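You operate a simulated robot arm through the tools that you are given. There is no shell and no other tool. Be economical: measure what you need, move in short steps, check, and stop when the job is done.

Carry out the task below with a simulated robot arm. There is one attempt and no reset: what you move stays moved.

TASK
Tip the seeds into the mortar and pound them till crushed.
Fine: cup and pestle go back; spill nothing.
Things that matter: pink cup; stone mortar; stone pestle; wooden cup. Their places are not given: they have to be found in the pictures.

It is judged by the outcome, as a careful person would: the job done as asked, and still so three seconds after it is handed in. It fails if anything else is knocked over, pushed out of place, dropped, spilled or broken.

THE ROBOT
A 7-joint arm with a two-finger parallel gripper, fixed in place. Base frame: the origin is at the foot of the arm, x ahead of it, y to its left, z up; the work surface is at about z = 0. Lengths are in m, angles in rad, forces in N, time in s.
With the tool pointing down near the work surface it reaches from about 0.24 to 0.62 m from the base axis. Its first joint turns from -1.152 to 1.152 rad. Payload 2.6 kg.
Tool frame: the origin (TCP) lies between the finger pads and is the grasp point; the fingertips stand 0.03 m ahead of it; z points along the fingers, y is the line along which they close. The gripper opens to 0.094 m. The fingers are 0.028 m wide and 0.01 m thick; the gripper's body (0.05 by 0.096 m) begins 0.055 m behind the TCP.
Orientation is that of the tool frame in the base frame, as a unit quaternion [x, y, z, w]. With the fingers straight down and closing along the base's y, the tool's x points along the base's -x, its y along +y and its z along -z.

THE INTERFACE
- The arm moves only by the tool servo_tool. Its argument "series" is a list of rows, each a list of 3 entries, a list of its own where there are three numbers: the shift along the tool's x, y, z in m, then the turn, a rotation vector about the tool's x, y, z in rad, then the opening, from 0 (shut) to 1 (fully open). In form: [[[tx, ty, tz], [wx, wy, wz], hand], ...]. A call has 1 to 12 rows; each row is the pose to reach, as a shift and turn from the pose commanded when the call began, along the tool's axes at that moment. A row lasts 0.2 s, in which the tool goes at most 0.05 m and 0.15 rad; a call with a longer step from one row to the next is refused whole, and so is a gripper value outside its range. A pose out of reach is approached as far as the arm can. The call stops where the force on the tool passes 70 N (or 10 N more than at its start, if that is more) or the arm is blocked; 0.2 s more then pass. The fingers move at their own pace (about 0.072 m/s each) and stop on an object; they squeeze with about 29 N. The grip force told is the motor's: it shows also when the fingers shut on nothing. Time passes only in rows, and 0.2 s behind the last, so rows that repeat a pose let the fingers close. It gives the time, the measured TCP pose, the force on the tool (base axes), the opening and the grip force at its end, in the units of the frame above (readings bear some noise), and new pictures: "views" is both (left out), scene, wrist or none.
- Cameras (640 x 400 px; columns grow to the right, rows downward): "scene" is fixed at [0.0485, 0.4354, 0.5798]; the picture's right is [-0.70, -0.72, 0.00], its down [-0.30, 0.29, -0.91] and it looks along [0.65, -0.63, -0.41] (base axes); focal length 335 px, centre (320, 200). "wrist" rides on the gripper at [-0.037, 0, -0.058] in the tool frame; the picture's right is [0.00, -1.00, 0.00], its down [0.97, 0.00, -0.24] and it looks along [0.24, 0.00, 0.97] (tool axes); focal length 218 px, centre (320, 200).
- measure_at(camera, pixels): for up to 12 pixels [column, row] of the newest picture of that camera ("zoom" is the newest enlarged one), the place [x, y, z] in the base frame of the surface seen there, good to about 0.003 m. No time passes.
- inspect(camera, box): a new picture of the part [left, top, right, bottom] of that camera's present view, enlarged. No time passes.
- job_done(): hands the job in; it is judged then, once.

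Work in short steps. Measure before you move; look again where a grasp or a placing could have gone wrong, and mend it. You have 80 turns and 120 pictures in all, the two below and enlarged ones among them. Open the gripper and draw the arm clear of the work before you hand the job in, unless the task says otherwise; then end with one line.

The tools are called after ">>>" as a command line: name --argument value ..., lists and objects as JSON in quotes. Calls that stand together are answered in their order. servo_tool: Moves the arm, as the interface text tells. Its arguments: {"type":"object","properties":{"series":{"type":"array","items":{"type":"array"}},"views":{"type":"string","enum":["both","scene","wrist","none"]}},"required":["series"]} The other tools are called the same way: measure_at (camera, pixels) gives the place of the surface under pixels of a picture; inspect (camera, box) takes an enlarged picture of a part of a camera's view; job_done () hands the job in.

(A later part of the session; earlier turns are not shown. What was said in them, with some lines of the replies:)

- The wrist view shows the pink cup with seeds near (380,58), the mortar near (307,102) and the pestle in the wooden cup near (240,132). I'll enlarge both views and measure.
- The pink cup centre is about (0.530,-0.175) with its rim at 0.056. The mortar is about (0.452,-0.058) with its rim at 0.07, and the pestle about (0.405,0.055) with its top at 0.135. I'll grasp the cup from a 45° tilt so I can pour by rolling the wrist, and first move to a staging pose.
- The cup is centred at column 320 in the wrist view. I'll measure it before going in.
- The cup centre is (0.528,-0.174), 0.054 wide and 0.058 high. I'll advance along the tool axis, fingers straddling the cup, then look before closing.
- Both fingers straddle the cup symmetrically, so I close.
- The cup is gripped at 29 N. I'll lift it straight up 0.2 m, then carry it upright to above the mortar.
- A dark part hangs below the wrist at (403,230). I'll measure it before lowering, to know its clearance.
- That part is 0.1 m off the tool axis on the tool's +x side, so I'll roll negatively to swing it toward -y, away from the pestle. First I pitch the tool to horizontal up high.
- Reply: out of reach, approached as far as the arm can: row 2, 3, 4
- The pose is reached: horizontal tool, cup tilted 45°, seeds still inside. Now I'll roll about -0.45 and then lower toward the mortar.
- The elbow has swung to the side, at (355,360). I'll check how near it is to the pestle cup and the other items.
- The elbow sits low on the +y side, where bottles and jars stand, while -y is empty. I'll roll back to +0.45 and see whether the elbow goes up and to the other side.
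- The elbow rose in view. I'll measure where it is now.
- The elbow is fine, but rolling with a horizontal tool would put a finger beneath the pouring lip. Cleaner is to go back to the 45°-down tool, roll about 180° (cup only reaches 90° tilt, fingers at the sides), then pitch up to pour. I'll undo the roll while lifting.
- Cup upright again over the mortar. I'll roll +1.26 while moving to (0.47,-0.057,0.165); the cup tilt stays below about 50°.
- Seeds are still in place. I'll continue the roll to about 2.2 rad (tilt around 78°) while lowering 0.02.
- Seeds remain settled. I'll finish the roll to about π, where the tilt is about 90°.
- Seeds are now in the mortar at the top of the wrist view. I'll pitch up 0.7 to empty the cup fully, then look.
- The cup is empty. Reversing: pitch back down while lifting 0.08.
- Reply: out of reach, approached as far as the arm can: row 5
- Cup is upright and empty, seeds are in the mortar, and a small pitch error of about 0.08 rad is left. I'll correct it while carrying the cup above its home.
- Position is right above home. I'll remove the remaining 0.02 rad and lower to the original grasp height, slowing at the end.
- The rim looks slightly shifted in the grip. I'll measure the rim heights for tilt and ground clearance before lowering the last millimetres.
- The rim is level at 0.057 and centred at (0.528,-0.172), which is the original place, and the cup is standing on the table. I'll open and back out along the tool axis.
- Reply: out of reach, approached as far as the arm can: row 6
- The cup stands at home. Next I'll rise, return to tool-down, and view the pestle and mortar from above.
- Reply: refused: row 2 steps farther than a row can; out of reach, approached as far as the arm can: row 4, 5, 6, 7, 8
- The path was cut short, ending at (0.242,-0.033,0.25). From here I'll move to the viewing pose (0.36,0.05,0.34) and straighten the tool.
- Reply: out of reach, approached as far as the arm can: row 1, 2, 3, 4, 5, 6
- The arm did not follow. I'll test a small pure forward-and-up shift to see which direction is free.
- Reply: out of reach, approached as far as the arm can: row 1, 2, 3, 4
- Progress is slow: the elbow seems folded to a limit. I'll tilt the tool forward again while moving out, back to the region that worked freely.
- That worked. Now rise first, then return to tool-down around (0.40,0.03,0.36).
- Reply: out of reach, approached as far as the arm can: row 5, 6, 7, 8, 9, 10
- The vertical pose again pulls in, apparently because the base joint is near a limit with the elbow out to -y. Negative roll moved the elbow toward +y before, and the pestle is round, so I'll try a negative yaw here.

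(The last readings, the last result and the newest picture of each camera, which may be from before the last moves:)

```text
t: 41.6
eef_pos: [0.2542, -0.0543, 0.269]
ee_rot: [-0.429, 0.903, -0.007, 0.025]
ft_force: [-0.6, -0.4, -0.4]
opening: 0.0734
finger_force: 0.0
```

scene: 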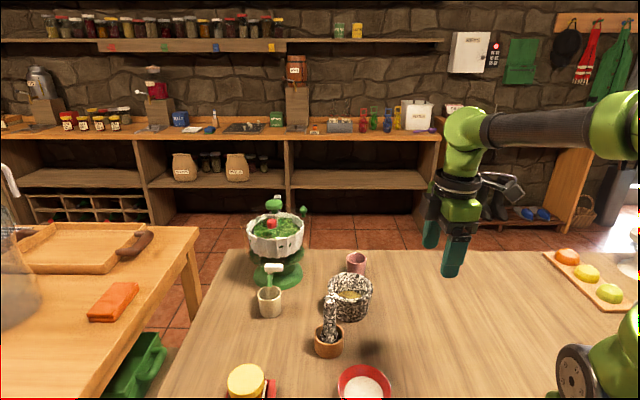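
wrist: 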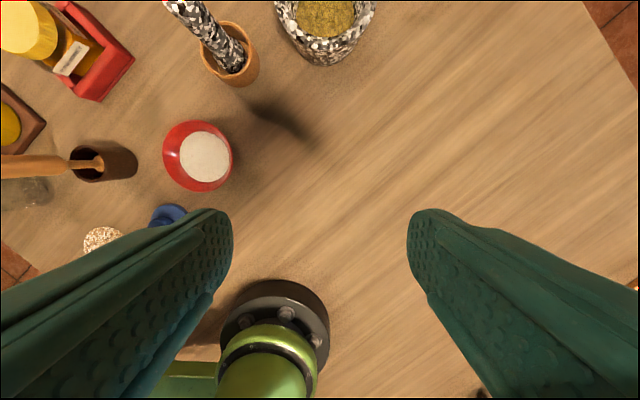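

Yaw was accepted. Now test moving out: base (+0.10,+0.05,+0.05).

>>> servo_tool --series '[[[-0.025, -0.011, -0.012], [0, 0, 0], 0.78], [[-0.05, -0.023, -0.025], [0, 0, 0], 0.78], [[-0.075, -0.034, -0.037], [0, 0, 0], 0.78], [[-0.102, -0.046, -0.05], [0, 0, 0], 0.78], [[-0.102, -0.046, -0.05], [0, 0, 0], 0.78]]' --views "scene"

```text
t: 42.8
eef_pos: [0.3514, -0.0054, 0.3267]
ee_rot: [-0.426, 0.904, -0.007, 0.025]
ft_force: [1.5, 0.1, 0.1]
opening: 0.0733
finger_force: 0.0
```

scene: 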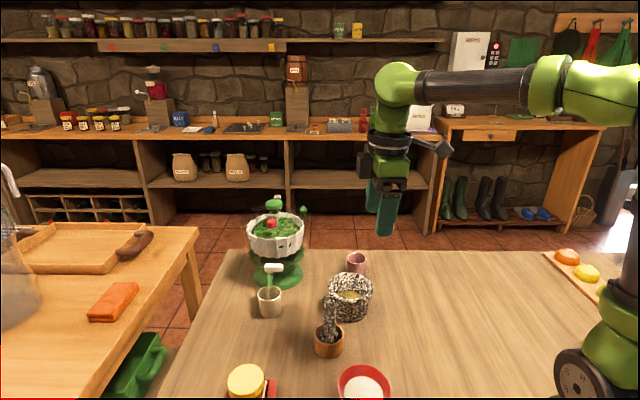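

Free now. I'll straighten the residual tilt and go above the pestle at (0.405,0.057,0.30) for a look.

>>> servo_tool --series '[[[-0.027, -0.001, 0.009], [-0.012, 0.013, 0], 0.78], [[-0.054, -0.001, 0.018], [-0.024, 0.026, 0], 0.78], [[-0.082, -0.002, 0.026], [-0.034, 0.039, 0], 0.78], [[-0.082, -0.002, 0.026], [-0.034, 0.039, 0], 0.78]]'

```text
t: 43.8
eef_pos: [0.4076, 0.0568, 0.3031]
ee_rot: [-0.427, 0.904, 0.001, 0.0]
ft_force: [-0.8, -0.8, -0.5]
opening: 0.0735
finger_force: 0.0
```

scene: 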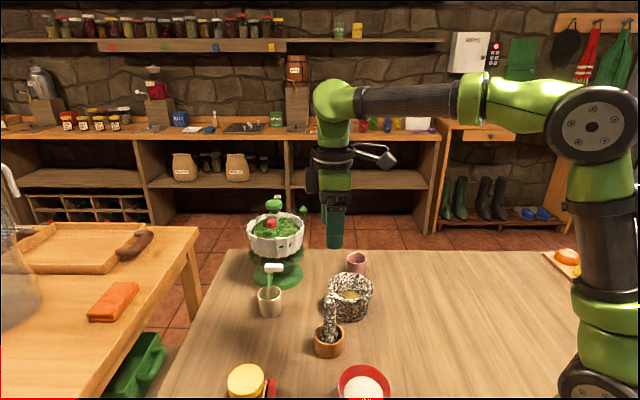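
wrist: 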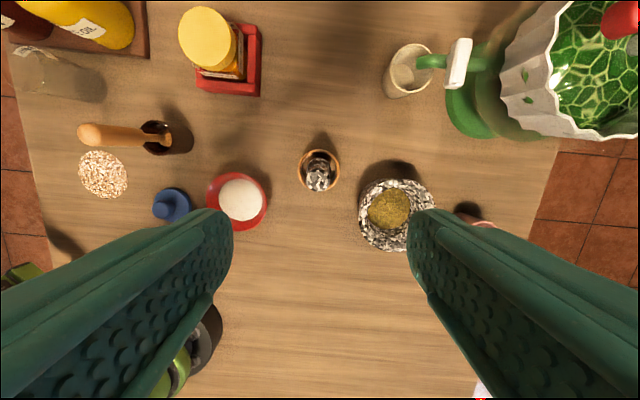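

Good configuration, and the pestle is nearly centred. I'll enlarge the view and measure pestle, cup and mortar.

>>> inspect --camera "wrist" --box '[270, 130, 450, 260]'

>>> measure_at --camera "wrist" --pixels '[[318, 182], [320, 175], [320, 166], [300, 170], [339, 170], [320, 149], [322, 157], [390, 208], [361, 215], [395, 250], [380, 182], [431, 195]]'

>>> measure_at --camera "scene" --pixels '[[331, 297], [331, 305], [330, 318], [330, 328], [337, 305], [325, 305], [350, 295], [320, 334], [338, 336]]'

```text
3.08 times, centred on (360, 195) of wrist
```

zoom: 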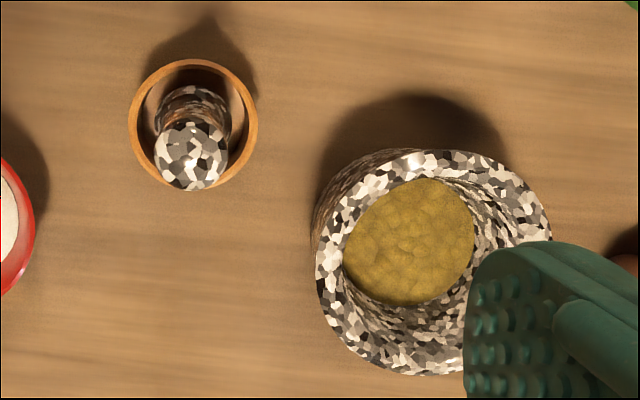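

```text
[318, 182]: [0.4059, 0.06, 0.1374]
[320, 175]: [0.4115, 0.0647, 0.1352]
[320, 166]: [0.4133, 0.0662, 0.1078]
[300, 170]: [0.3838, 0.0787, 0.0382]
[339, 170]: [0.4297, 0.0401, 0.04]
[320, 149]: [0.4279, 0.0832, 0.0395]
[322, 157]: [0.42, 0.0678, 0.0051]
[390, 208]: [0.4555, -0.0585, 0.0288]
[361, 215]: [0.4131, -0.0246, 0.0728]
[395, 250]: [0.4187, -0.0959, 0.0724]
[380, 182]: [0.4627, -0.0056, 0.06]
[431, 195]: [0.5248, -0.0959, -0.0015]
```

```text
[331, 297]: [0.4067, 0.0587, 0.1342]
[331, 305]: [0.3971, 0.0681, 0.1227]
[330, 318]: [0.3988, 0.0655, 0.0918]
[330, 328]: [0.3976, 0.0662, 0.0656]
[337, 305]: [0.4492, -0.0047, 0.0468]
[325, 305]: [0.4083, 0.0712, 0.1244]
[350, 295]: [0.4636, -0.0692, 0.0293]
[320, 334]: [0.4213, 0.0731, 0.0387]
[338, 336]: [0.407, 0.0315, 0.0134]
```

The pestle stands vertical at (0.406,0.060), about 0.024 thick, top at 0.137, with the wooden cup rim at 0.04. I'll descend to TCP z = 0.10 around it.

>>> servo_tool --series '[[[-0.001, 0.003, 0.04], [0, 0, 0], 0.78], [[-0.001, 0.003, 0.08], [0, 0, 0], 0.78], [[-0.001, 0.003, 0.12], [0, 0, 0], 0.78], [[-0.001, 0.003, 0.155], [0, 0, 0], 0.78], [[-0.001, 0.003, 0.185], [0, 0, 0], 0.78], [[-0.001, 0.003, 0.203], [0, 0, 0], 0.78], [[-0.001, 0.003, 0.203], [0, 0, 0], 0.78]]'

```text
t: 45.4
eef_pos: [0.4057, 0.0598, 0.0986]
ee_rot: [-0.426, 0.905, 0.003, 0.0]
ft_force: [0.3, 0.3, 0.3]
opening: 0.0735
finger_force: 0.0
```

scene: 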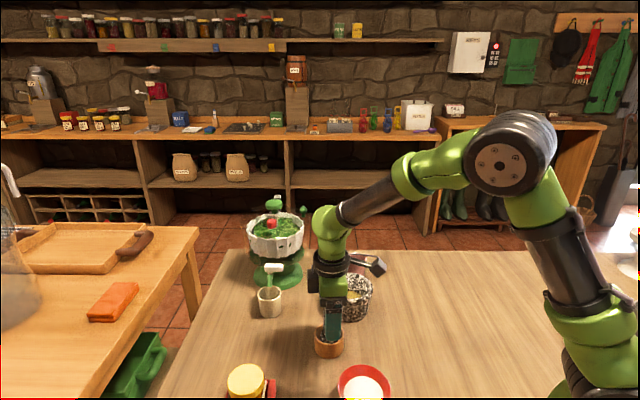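
wrist: 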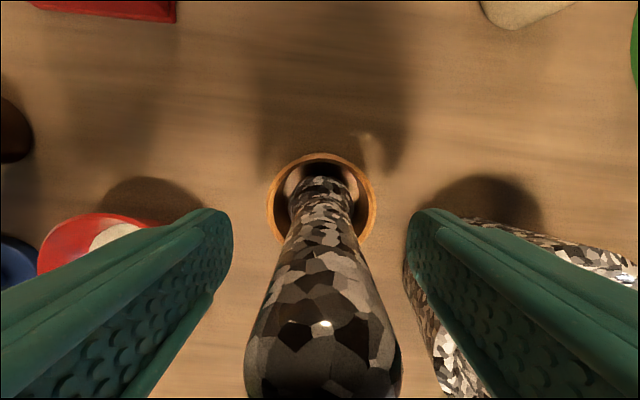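

The pestle is centred between the fingers. Close.

>>> servo_tool --series '[[[0, 0, 0], [0, 0, 0], 0.5], [[0, 0, 0], [0, 0, 0], 0.3], [[0, 0, 0], [0, 0, 0], 0.1], [[0, 0, 0], [0, 0, 0], 0.05], [[0, 0, 0], [0, 0, 0], 0.05]]' --views "none"

>>> servo_tool --series '[[[0, 0, -0.01], [0, 0, 0], 0.05], [[0, 0, -0.03], [0, 0, 0], 0.05], [[0, 0, -0.06], [0, 0, 0], 0.05], [[0, 0, -0.1], [0, 0, 0], 0.05], [[0, 0, -0.12], [0, 0, 0], 0.05], [[0, 0, -0.12], [0, 0, 0], 0.05]]'

```text
t: 46.6
eef_pos: [0.4048, 0.0593, 0.0998]
ee_rot: [-0.427, 0.904, 0.001, 0.001]
ft_force: [-0.7, -0.1, 0.7]
opening: 0.0253
finger_force: 28.9
```

```text
t: 48.0
eef_pos: [0.4047, 0.0597, 0.2221]
ee_rot: [-0.426, 0.905, 0.001, 0.0]
ft_force: [1.1, -0.1, -2.3]
opening: 0.0254
finger_force: 29.0
```

scene: 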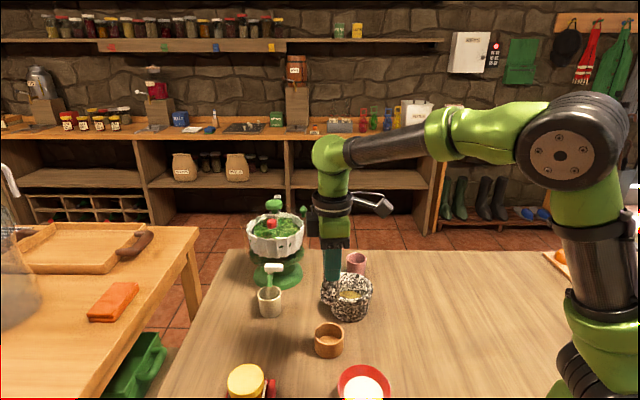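
wrist: 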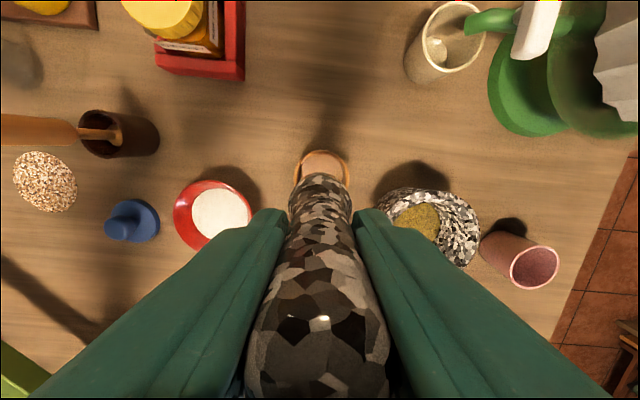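

Pestle is lifted and the wooden cup is undisturbed. Carry it above the mortar centre (0.455,-0.057).

>>> servo_tool --series '[[[0.015, -0.028, 0], [0, 0, 0], 0.05], [[0.03, -0.056, 0], [0, 0, 0], 0.05], [[0.045, -0.085, 0], [0, 0, 0], 0.05], [[0.059, -0.1127, 0], [0, 0, 0], 0.05], [[0.059, -0.1127, 0], [0, 0, 0], 0.05]]'

>>> inspect --camera "scene" --box '[280, 220, 440, 340]'

```text
t: 49.2
eef_pos: [0.4553, -0.0595, 0.219]
ee_rot: [-0.426, 0.905, 0.001, 0.001]
ft_force: [-0.2, 0.4, -2.8]
opening: 0.0253
finger_force: 29.0
```

scene: 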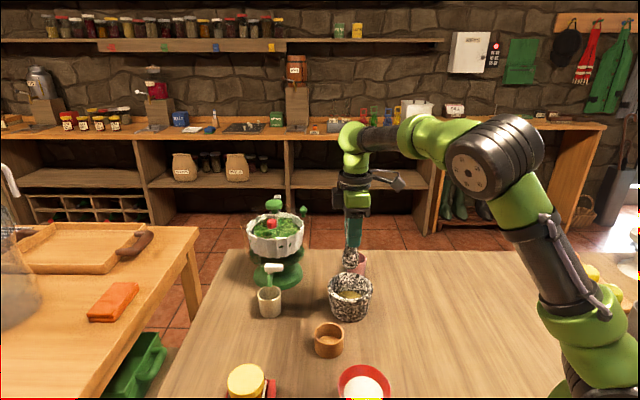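
wrist: 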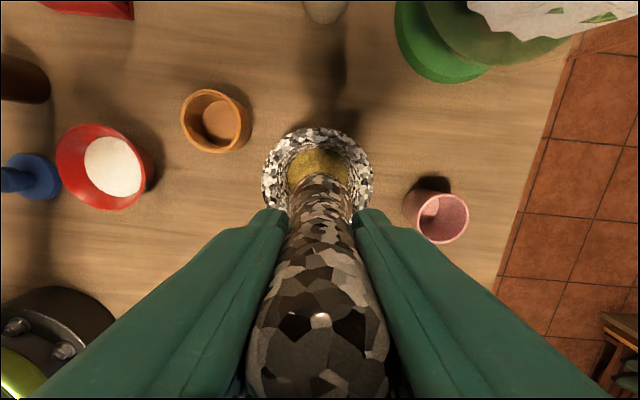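

```text
3.33 times, centred on (360, 280) of scene
```

zoom: 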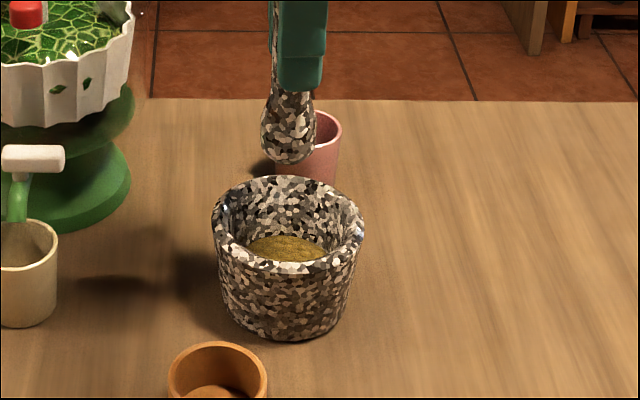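

Centred above the mortar. Lower to just above the seeds (z≈0.135), then feel for contact.

>>> servo_tool --series '[[[0, 0, 0.03], [0, 0, 0], 0.05], [[0, 0, 0.06], [0, 0, 0], 0.05], [[0, 0, 0.085], [0, 0, 0], 0.05], [[0, 0, 0.092], [0, 0, 0], 0.05], [[0, 0, 0.098], [0, 0, 0], 0.05], [[0, 0, 0.104], [0, 0, 0], 0.05]]'

```text
t: 50.6
eef_pos: [0.455, -0.057, 0.1173]
ee_rot: [-0.428, 0.904, 0.001, 0.002]
ft_force: [-7.9, 2.4, 17.5]
opening: 0.025
finger_force: 28.7
```

scene: 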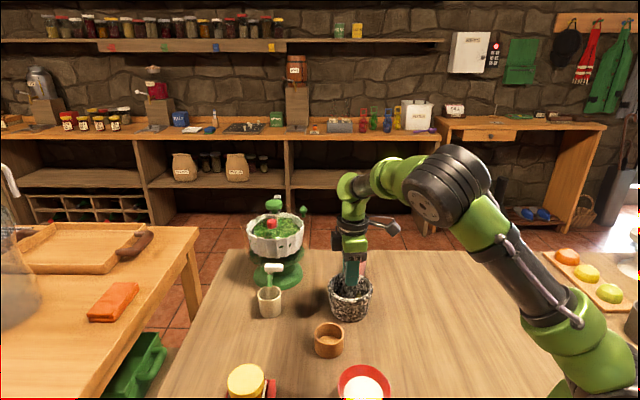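
wrist: 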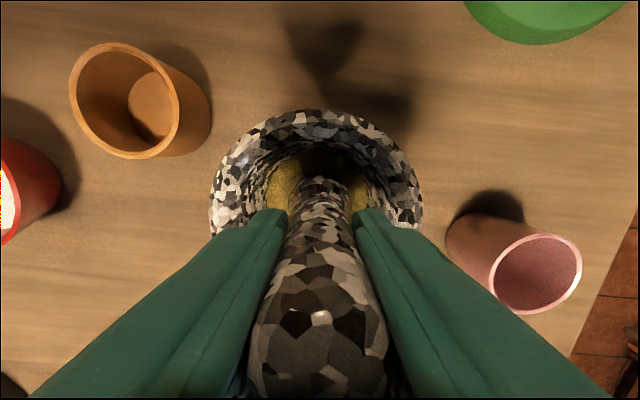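

Contact at z≈0.117 with 17 N. Begin pounding with 0.03 m strokes, shifted 2 mm to -x to ease the side force.

>>> servo_tool --series '[[[0.0013, 0.0016, -0.035], [0, 0, 0], 0.05], [[0.0013, 0.0016, 0.002], [0, 0, 0], 0.05], [[0.0013, 0.0016, -0.035], [0, 0, 0], 0.05], [[0.0013, 0.0016, 0.002], [0, 0, 0], 0.05], [[0.0013, 0.0016, -0.035], [0, 0, 0], 0.05], [[0.0013, 0.0016, 0.002], [0, 0, 0], 0.05], [[0.0013, 0.0016, -0.035], [0, 0, 0], 0.05], [[0.0013, 0.0016, 0.002], [0, 0, 0], 0.05]]'

>>> inspect --camera "wrist" --box '[200, 90, 440, 240]'

```text
t: 52.4
eef_pos: [0.4529, -0.0571, 0.114]
ee_rot: [-0.428, 0.904, 0.001, 0.002]
ft_force: [-8.5, 5.0, 24.3]
opening: 0.0253
finger_force: 29.0
```

scene: 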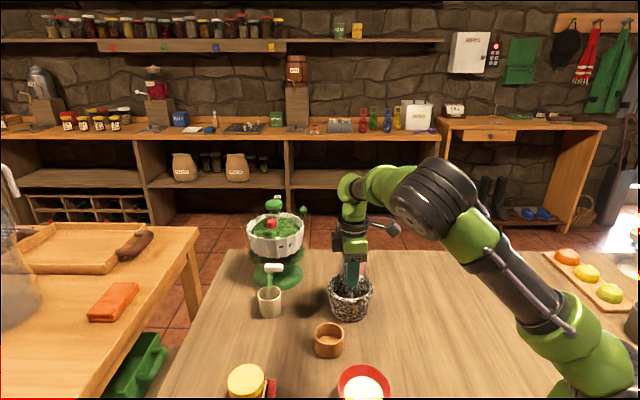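
wrist: 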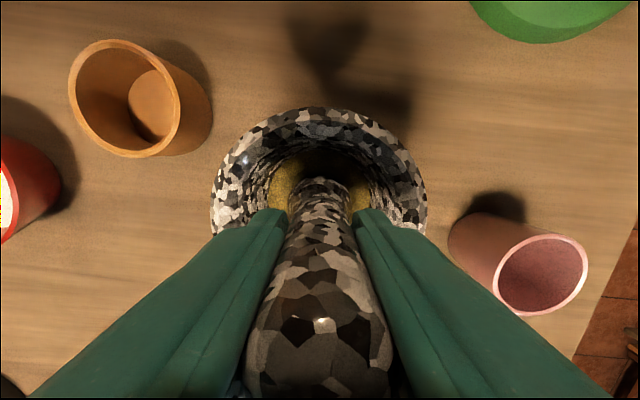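

```text
2.67 times, centred on (320, 165) of wrist
```

zoom: 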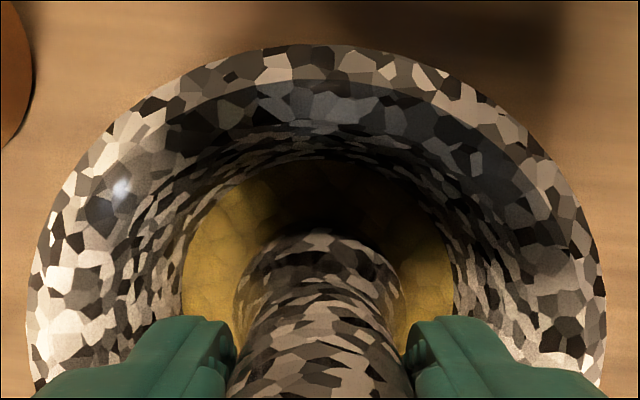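

The seeds look smoother already. I'll continue with more strokes, slightly firmer.

>>> servo_tool --series '[[[0, 0, -0.04], [0, 0, 0], 0.05], [[0, 0, 0.003], [0, 0, 0], 0.05], [[0, 0, -0.04], [0, 0, 0], 0.05], [[0, 0, 0.003], [0, 0, 0], 0.05], [[0, 0, -0.04], [0, 0, 0], 0.05], [[0, 0, 0.003], [0, 0, 0], 0.05], [[0, 0, -0.04], [0, 0, 0], 0.05], [[0, 0, 0.003], [0, 0, 0], 0.05], [[0, 0, -0.04], [0, 0, 0], 0.05], [[0, 0, 0.003], [0, 0, 0], 0.05], [[0, 0, -0.04], [0, 0, 0], 0.05], [[0, 0, -0.04], [0, 0, 0], 0.05]]'

>>> inspect --camera "wrist" --box '[200, 90, 440, 240]'

>>> inspect --camera "scene" --box '[300, 240, 400, 340]'

```text
t: 55.0
eef_pos: [0.4506, -0.0572, 0.1529]
ee_rot: [-0.427, 0.904, 0.001, 0.0]
ft_force: [-0.1, 1.1, -2.1]
opening: 0.0248
finger_force: 28.8
```

scene: 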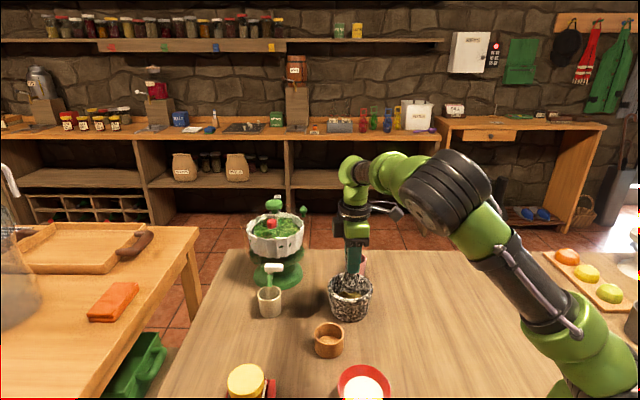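
wrist: 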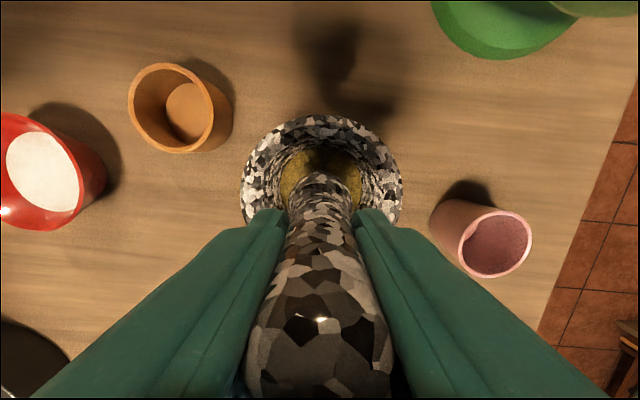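

```text
2.67 times, centred on (320, 165) of wrist
```

zoom: 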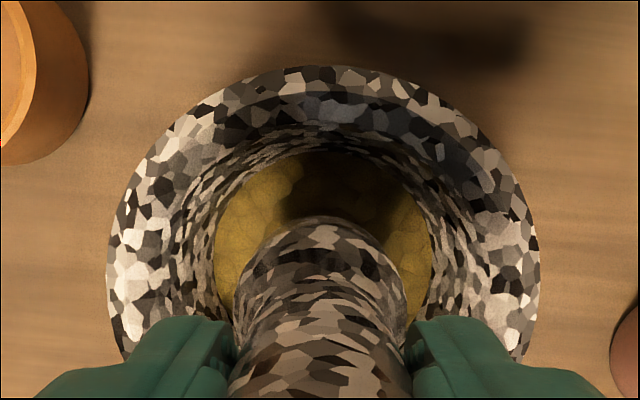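

```text
4.00 times, centred on (350, 290) of scene
```

zoom: 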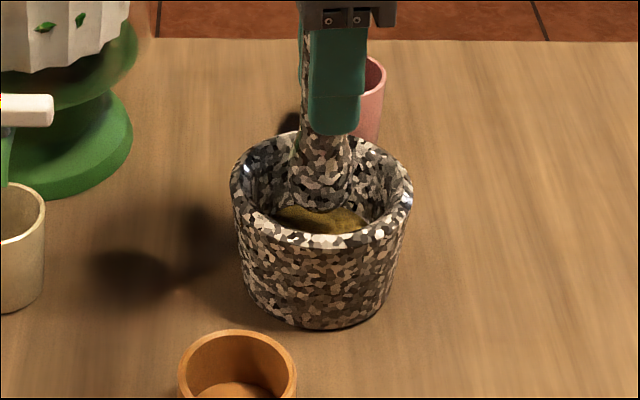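

I'll pound another set, firmer and re-centred, then raise and inspect the texture.

>>> servo_tool --series '[[[-0.0022, -0.0027, 0.02], [0, 0, 0], 0.05], [[-0.0022, -0.0027, 0.048], [0, 0, 0], 0.05], [[-0.0022, -0.0027, 0.0], [0, 0, 0], 0.05], [[-0.0022, -0.0027, 0.048], [0, 0, 0], 0.05], [[-0.0022, -0.0027, 0.0], [0, 0, 0], 0.05], [[-0.0022, -0.0027, 0.048], [0, 0, 0], 0.05], [[-0.0022, -0.0027, 0.0], [0, 0, 0], 0.05], [[-0.0022, -0.0027, 0.048], [0, 0, 0], 0.05], [[-0.0022, -0.0027, 0.0], [0, 0, 0], 0.05], [[-0.0022, -0.0027, 0.048], [0, 0, 0], 0.05], [[-0.0022, -0.0027, 0.048], [0, 0, 0], 0.05]]' --views "none"

>>> servo_tool --series '[[[0, 0, -0.04], [0, 0, 0], 0.05], [[0, 0, -0.08], [0, 0, 0], 0.05], [[0, 0, -0.12], [0, 0, 0], 0.05], [[0, 0, -0.12], [0, 0, 0], 0.05]]'

>>> inspect --camera "scene" --box '[310, 260, 390, 330]'

>>> inspect --camera "wrist" --box '[250, 110, 390, 220]'

```text
t: 57.4
eef_pos: [0.4554, -0.057, 0.1083]
ee_rot: [-0.427, 0.904, 0.001, 0.003]
ft_force: [-4.9, 3.8, 25.8]
opening: 0.024
finger_force: 29.3
```

```text
t: 58.4
eef_pos: [0.4545, -0.0575, 0.2245]
ee_rot: [-0.425, 0.905, 0.001, 0.001]
ft_force: [-0.5, 0.8, -1.8]
opening: 0.0245
finger_force: 29.4
```

scene: 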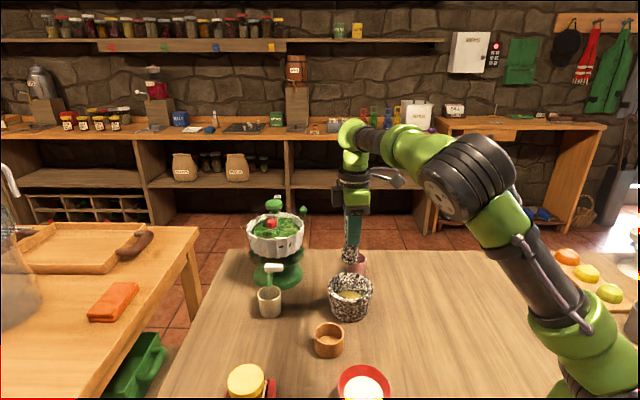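
wrist: 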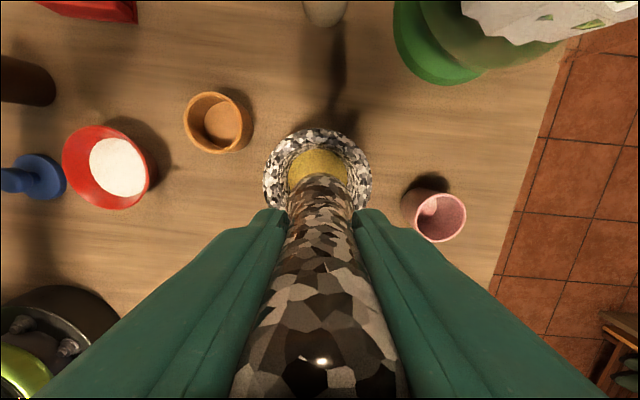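

```text
5.71 times, centred on (350, 295) of scene
```

zoom: 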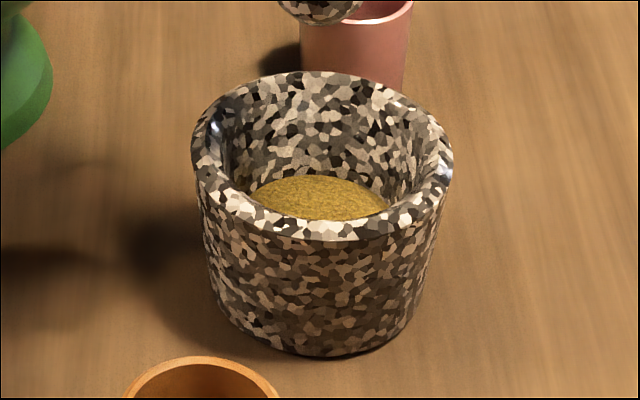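

```text
3.64 times, centred on (320, 165) of wrist
```

zoom: 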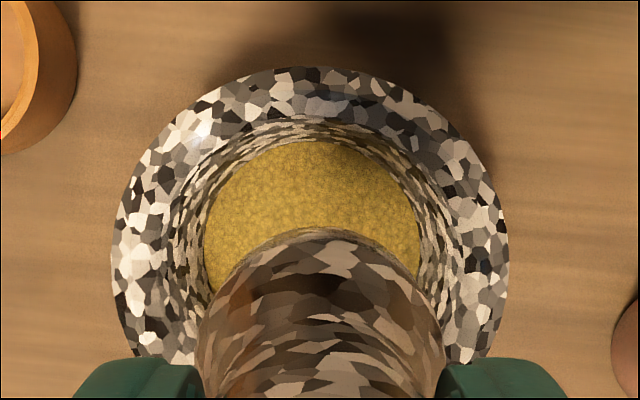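

The seed texture changed to fine grit. I'll do one more set to be sure and compare the texture.

>>> servo_tool --series '[[[0, 0, 0.04], [0, 0, 0], 0.05], [[0, 0, 0.075], [0, 0, 0], 0.05], [[0, 0, 0.118], [0, 0, 0], 0.05], [[0, 0, 0.075], [0, 0, 0], 0.05], [[0, 0, 0.118], [0, 0, 0], 0.05], [[0, 0, 0.075], [0, 0, 0], 0.05], [[0, 0, 0.118], [0, 0, 0], 0.05], [[0, 0, 0.075], [0, 0, 0], 0.05], [[0, 0, 0.118], [0, 0, 0], 0.05], [[0, 0, 0.075], [0, 0, 0], 0.05], [[0, 0, 0.118], [0, 0, 0], 0.05]]' --views "none"

>>> servo_tool --series '[[[0, 0, -0.04], [0, 0, 0], 0.05], [[0, 0, -0.08], [0, 0, 0], 0.05], [[0, 0, -0.118], [0, 0, 0], 0.05], [[0, 0, -0.118], [0, 0, 0], 0.05]]' --views "wrist"

>>> inspect --camera "scene" --box '[290, 230, 410, 330]'

>>> inspect --camera "wrist" --box '[250, 110, 390, 220]'

```text
t: 60.8
eef_pos: [0.4578, -0.0574, 0.1095]
ee_rot: [-0.427, 0.904, 0.0, 0.0]
ft_force: [-1.9, 2.2, 3.8]
opening: 0.0248
finger_force: 28.9
```

```text
t: 61.8
eef_pos: [0.4558, -0.059, 0.2251]
ee_rot: [-0.426, 0.905, 0.002, 0.001]
ft_force: [-0.2, 0.6, -2.4]
opening: 0.0247
finger_force: 29.4
```

wrist: 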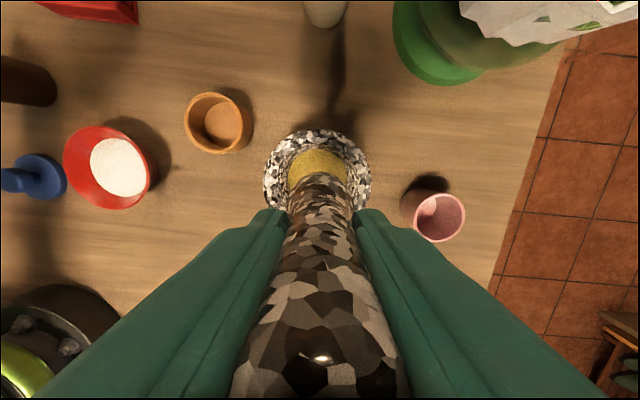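

```text
4.00 times, centred on (350, 280) of scene
```

zoom: 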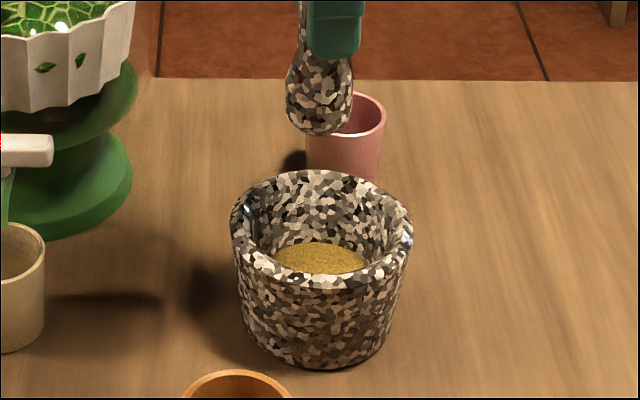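

```text
3.64 times, centred on (320, 165) of wrist
```

zoom: 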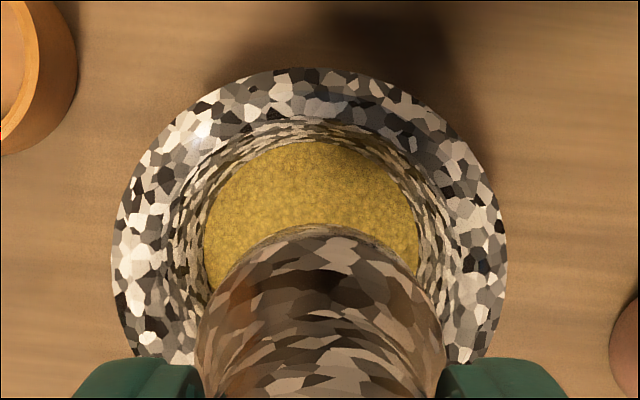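

Finer still. The last set was light, so I'll give one more firm set and check whether the texture still changes.

>>> servo_tool --series '[[[0, 0, 0.04], [0, 0, 0], 0.05], [[0, 0, 0.075], [0, 0, 0], 0.05], [[0, 0, 0.122], [0, 0, 0], 0.05], [[0, 0, 0.075], [0, 0, 0], 0.05], [[0, 0, 0.122], [0, 0, 0], 0.05], [[0, 0, 0.075], [0, 0, 0], 0.05], [[0, 0, 0.122], [0, 0, 0], 0.05], [[0, 0, 0.075], [0, 0, 0], 0.05], [[0, 0, 0.122], [0, 0, 0], 0.05], [[0, 0, 0.075], [0, 0, 0], 0.05], [[0, 0, 0.122], [0, 0, 0], 0.05]]' --views "none"

>>> servo_tool --series '[[[0, 0, -0.04], [0, 0, 0], 0.05], [[0, 0, -0.08], [0, 0, 0], 0.05], [[0, 0, -0.12], [0, 0, 0], 0.05], [[0, 0, -0.12], [0, 0, 0], 0.05]]' --views "wrist"

>>> inspect --camera "scene" --box '[290, 200, 410, 330]'

>>> inspect --camera "wrist" --box '[250, 110, 390, 220]'

```text
t: 64.2
eef_pos: [0.4572, -0.0561, 0.1026]
ee_rot: [-0.427, 0.904, 0.0, 0.004]
ft_force: [-5.2, 6.0, 26.3]
opening: 0.0239
finger_force: 29.7
```

```text
t: 65.2
eef_pos: [0.4526, -0.0577, 0.22]
ee_rot: [-0.427, 0.904, 0.001, 0.0]
ft_force: [-0.4, 0.2, -2.5]
opening: 0.0247
finger_force: 29.0
```

wrist: 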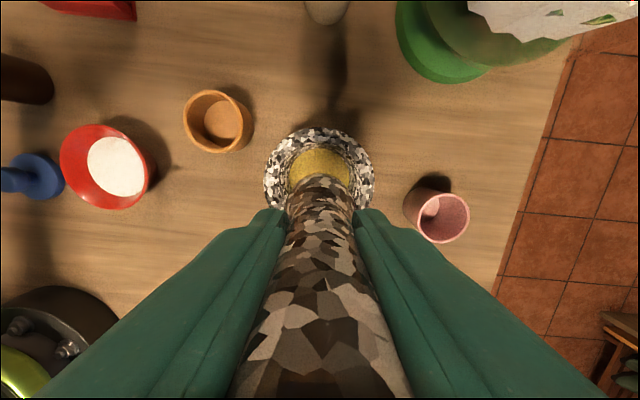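

```text
3.08 times, centred on (350, 265) of scene
```

zoom: 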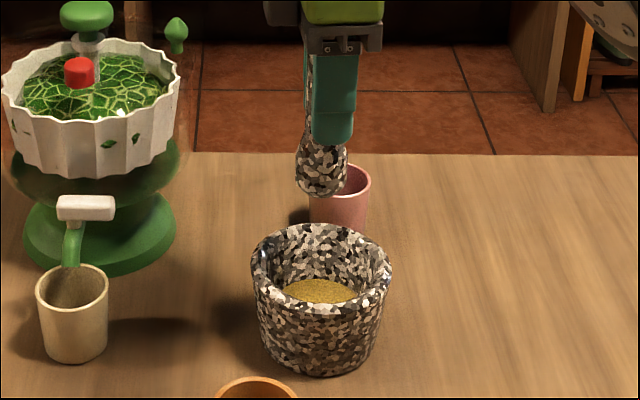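

```text
3.64 times, centred on (320, 165) of wrist
```

zoom: 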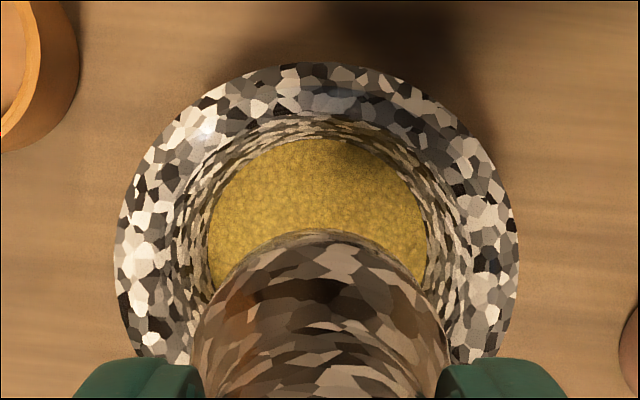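

The texture no longer changes, so the seeds are crushed. Before returning, I'll measure the pestle's hang and the wooden cup position.

>>> measure_at --camera "scene" --pixels '[[351, 262], [351, 255], [344, 258], [357, 258], [349, 246], [348, 225]]'

>>> measure_at --camera "wrist" --pixels '[[185, 120], [251, 125], [215, 91], [222, 152], [218, 122], [320, 182], [320, 190]]'

```text
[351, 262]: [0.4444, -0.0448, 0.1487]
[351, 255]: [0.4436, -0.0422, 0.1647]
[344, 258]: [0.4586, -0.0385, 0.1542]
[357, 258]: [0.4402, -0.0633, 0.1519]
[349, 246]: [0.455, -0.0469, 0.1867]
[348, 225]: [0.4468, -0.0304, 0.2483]
```

```text
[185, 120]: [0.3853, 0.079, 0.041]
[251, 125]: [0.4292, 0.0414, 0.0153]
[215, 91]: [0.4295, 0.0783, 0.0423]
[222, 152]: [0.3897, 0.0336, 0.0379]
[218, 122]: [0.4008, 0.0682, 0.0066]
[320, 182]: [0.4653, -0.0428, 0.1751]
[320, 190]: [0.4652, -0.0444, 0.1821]
```

The pestle hangs near vertical with its bottom about 0.08 below TCP, and the wooden cup centre is about (0.408,0.058). Carry the pestle above it.

>>> servo_tool --series '[[[-0.015, 0.027, 0], [0, 0, 0], 0.05], [[-0.03, 0.055, 0], [0, 0, 0], 0.05], [[-0.045, 0.082, 0], [0, 0, 0], 0.05], [[-0.0602, 0.1092, 0], [0, 0, 0], 0.05], [[-0.0602, 0.1092, 0], [0, 0, 0], 0.05], [[-0.0602, 0.1092, 0.03], [0, 0, 0], 0.05], [[-0.0602, 0.1092, 0.06], [0, 0, 0], 0.05], [[-0.0602, 0.1092, 0.06], [0, 0, 0], 0.05]]'

>>> inspect --camera "scene" --box '[280, 260, 400, 370]'

>>> inspect --camera "wrist" --box '[220, 90, 420, 220]'

```text
t: 67.0
eef_pos: [0.4104, 0.0588, 0.1624]
ee_rot: [-0.426, 0.905, 0.0, 0.0]
ft_force: [-0.1, -0.4, -3.1]
opening: 0.0247
finger_force: 29.1
```

scene: 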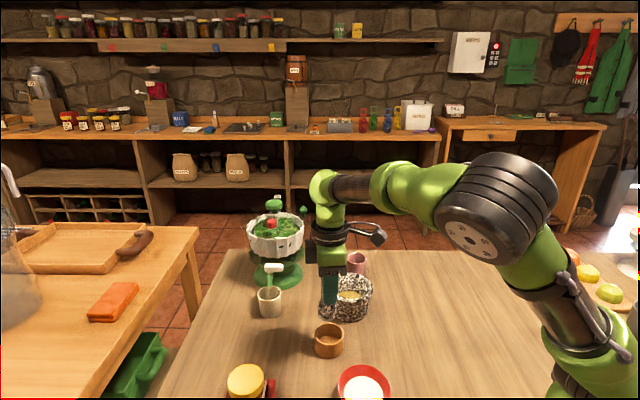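
wrist: 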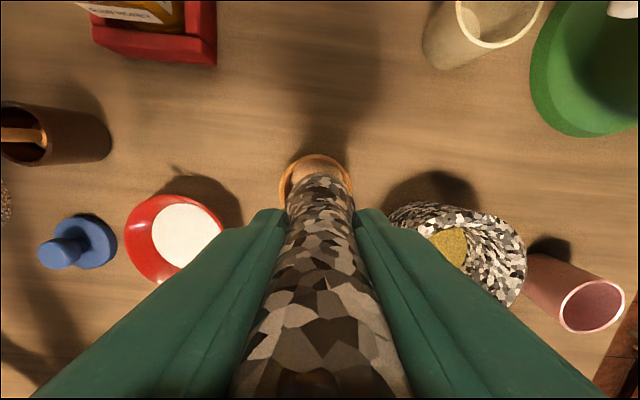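

```text
3.64 times, centred on (340, 315) of scene
```

zoom: 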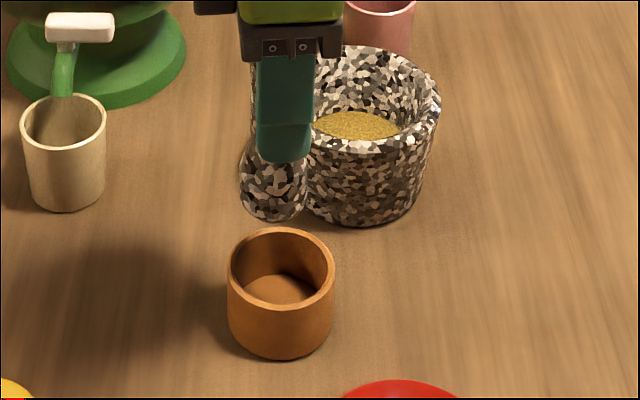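

```text
3.08 times, centred on (320, 155) of wrist
```

zoom: 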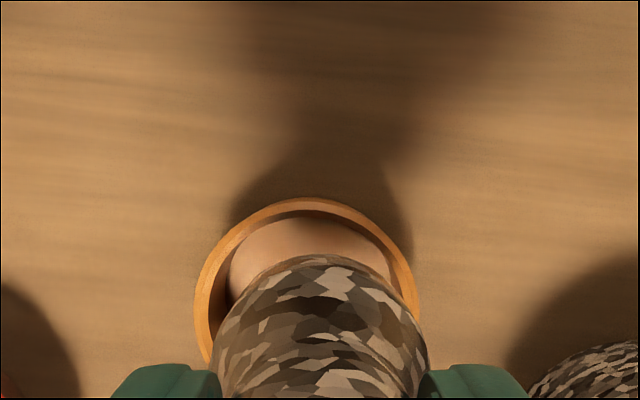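

The bulb sits about 3.5 mm off along the tool's y. I'll shift, then descend into the wooden cup to just above the expected floor.

>>> servo_tool --series '[[[0.001, 0.0035, 0], [0, 0, 0], 0.05], [[0.001, 0.0035, 0.02], [0, 0, 0], 0.05], [[0.001, 0.0035, 0.035], [0, 0, 0], 0.05], [[0.001, 0.0035, 0.045], [0, 0, 0], 0.05], [[0.001, 0.0035, 0.055], [0, 0, 0], 0.05], [[0.001, 0.0035, 0.063], [0, 0, 0], 0.05], [[0.001, 0.0035, 0.063], [0, 0, 0], 0.05]]'

>>> inspect --camera "scene" --box '[280, 260, 400, 370]'

```text
t: 68.6
eef_pos: [0.4071, 0.0585, 0.1008]
ee_rot: [-0.426, 0.905, 0.001, 0.0]
ft_force: [0.2, -0.6, -1.8]
opening: 0.0247
finger_force: 29.1
```

scene: 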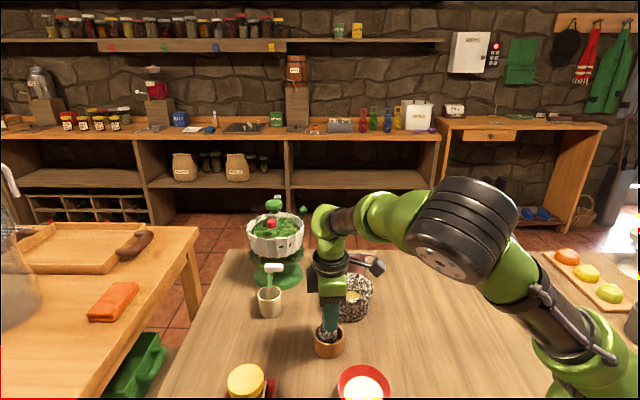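
wrist: 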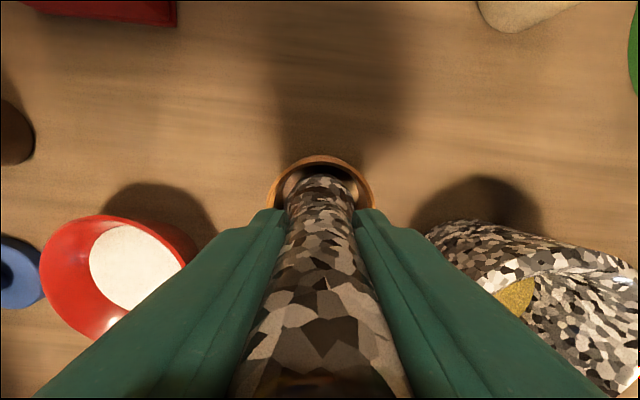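

```text
3.64 times, centred on (340, 315) of scene
```

zoom: 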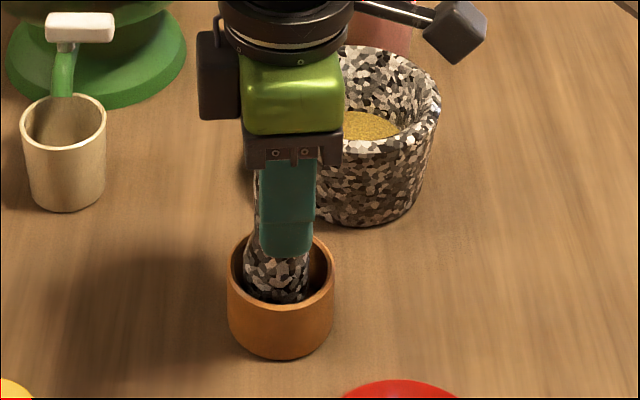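

The pestle is inside the cup without contact (no force). I'll lower in 2 mm steps until the floor is felt.

>>> servo_tool --series '[[[0, 0, 0.003], [0, 0, 0], 0.05], [[0, 0, 0.006], [0, 0, 0], 0.05], [[0, 0, 0.008], [0, 0, 0], 0.05], [[0, 0, 0.01], [0, 0, 0], 0.05]]' --views "none"

```text
t: 69.6
eef_pos: [0.4073, 0.0601, 0.0902]
ee_rot: [-0.426, 0.905, 0.001, 0.001]
ft_force: [-1.1, 0.4, -2.3]
opening: 0.0244
finger_force: 28.8
```

>>> servo_tool --series '[[[0, 0, 0.001], [0, 0, 0], 0.05], [[0, 0, 0.002], [0, 0, 0], 0.05], [[0, 0, 0.003], [0, 0, 0], 0.05]]' --views "none"

>>> servo_tool --series '[[[0, 0, 0.001], [0, 0, 0], 0.05], [[0, 0, 0.002], [0, 0, 0], 0.05]]' --views "wrist"

```text
t: 70.4
eef_pos: [0.4066, 0.059, 0.0877]
ee_rot: [-0.427, 0.904, 0.001, 0.001]
ft_force: [-7.9, 3.6, 18.8]
opening: 0.0245
finger_force: 28.7
```

```text
t: 71.0
eef_pos: [0.4074, 0.06, 0.0863]
ee_rot: [-0.425, 0.905, 0.001, 0.002]
ft_force: [-0.5, 4.1, 25.0]
opening: 0.024
finger_force: 28.6
```

wrist: 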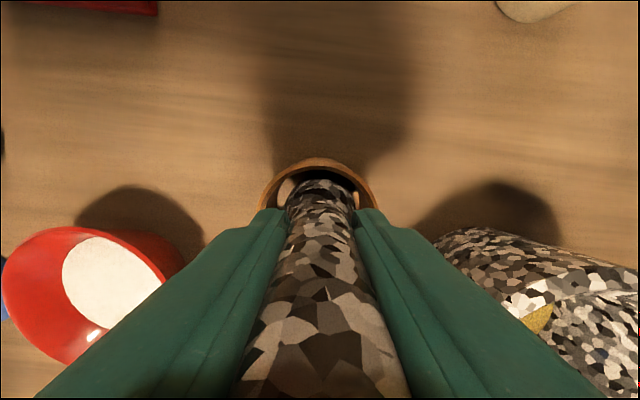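

Floor felt (25 N). I'll relieve 2 mm, open gently, and check that the pestle stands before rising.

>>> servo_tool --series '[[[0, 0, -0.002], [0, 0, 0], 0.05], [[0, 0, -0.002], [0, 0, 0], 0.3], [[0, 0, -0.002], [0, 0, 0], 0.45], [[0, 0, -0.002], [0, 0, 0], 0.6], [[0, 0, -0.002], [0, 0, 0], 0.7], [[0, 0, -0.002], [0, 0, 0], 0.7]]'

```text
t: 72.4
eef_pos: [0.4058, 0.0594, 0.0868]
ee_rot: [-0.427, 0.904, 0.001, 0.001]
ft_force: [-0.4, 0.1, -0.2]
opening: 0.0658
finger_force: 0.0
```

scene: 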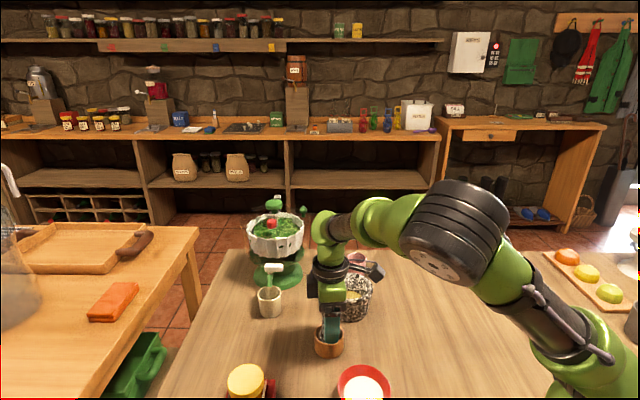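
wrist: 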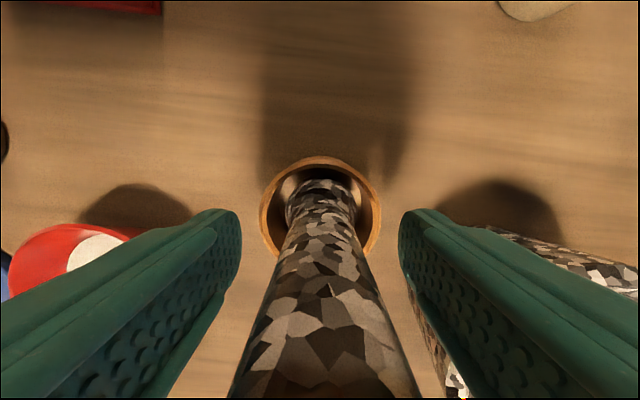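

The pestle stands upright in the cup. I'll rise straight up.

>>> servo_tool --series '[[[0, 0, -0.02], [0, 0, 0], 0.7], [[0, 0, -0.06], [0, 0, 0], 0.7], [[0, 0, -0.1], [0, 0, 0], 0.7], [[0, 0, -0.145], [0, 0, 0], 0.7], [[0, 0, -0.19], [0, 0, 0], 0.8], [[0, 0, -0.22], [0, 0, 0], 1], [[0, 0, -0.22], [0, 0, 0], 1]]'

>>> inspect --camera "scene" --box '[230, 230, 400, 370]'

>>> inspect --camera "wrist" --box '[260, 120, 520, 270]'

>>> measure_at --camera "scene" --pixels '[[331, 297], [331, 318], [331, 328]]'

```text
t: 74.0
eef_pos: [0.4058, 0.0594, 0.3084]
ee_rot: [-0.425, 0.905, 0.002, 0.0]
ft_force: [-0.7, -0.1, -0.7]
opening: 0.0938
finger_force: 0.0
```

scene: 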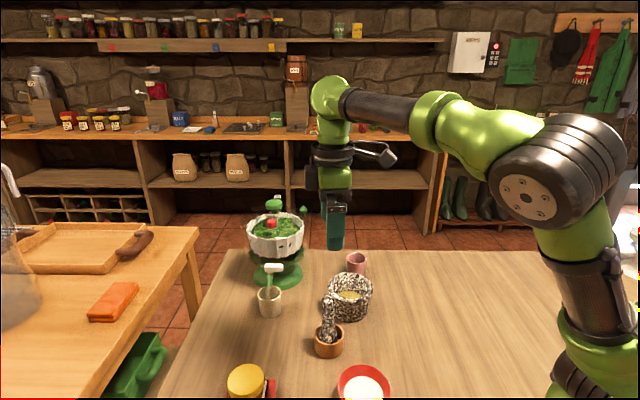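
wrist: 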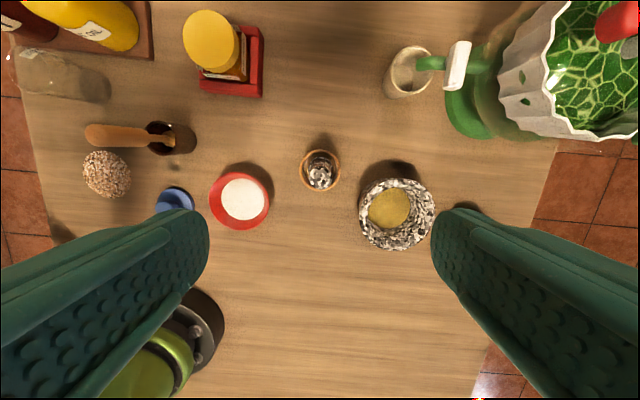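

```text
2.86 times, centred on (315, 300) of scene
```

zoom: 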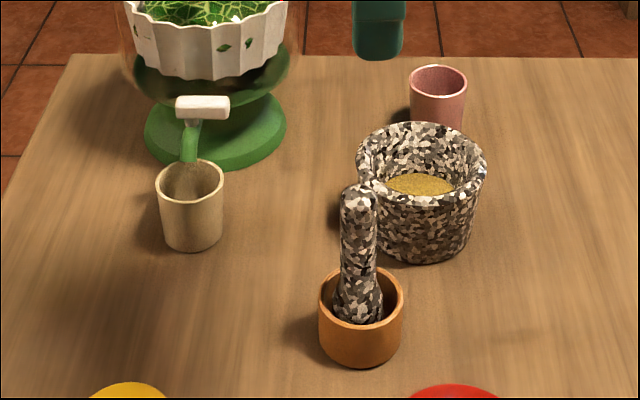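

```text
2.46 times, centred on (390, 195) of wrist
```

zoom: 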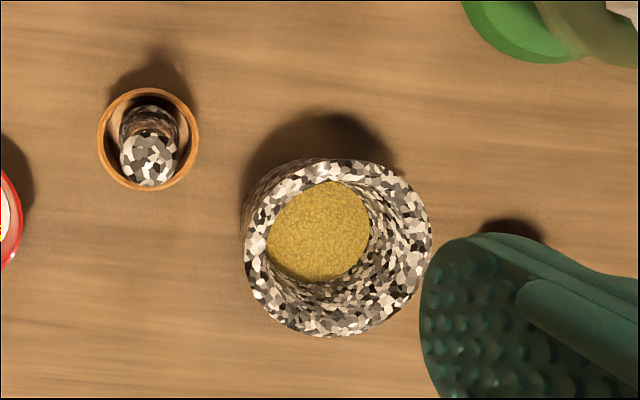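

```text
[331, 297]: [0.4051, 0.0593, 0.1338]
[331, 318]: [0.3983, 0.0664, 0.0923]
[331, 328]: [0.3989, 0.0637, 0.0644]
```

Everything is in place: meal in the mortar, pestle upright in its cup, pink cup at home, no spill visible, and the gripper open and well clear. Handing in.

>>> job_done

```text
The job is handed in.
```

The seeds are in the mortar and crushed to a fine meal; the pink cup and the pestle are back in their places, and no spilled seeds showed in the final pictures.
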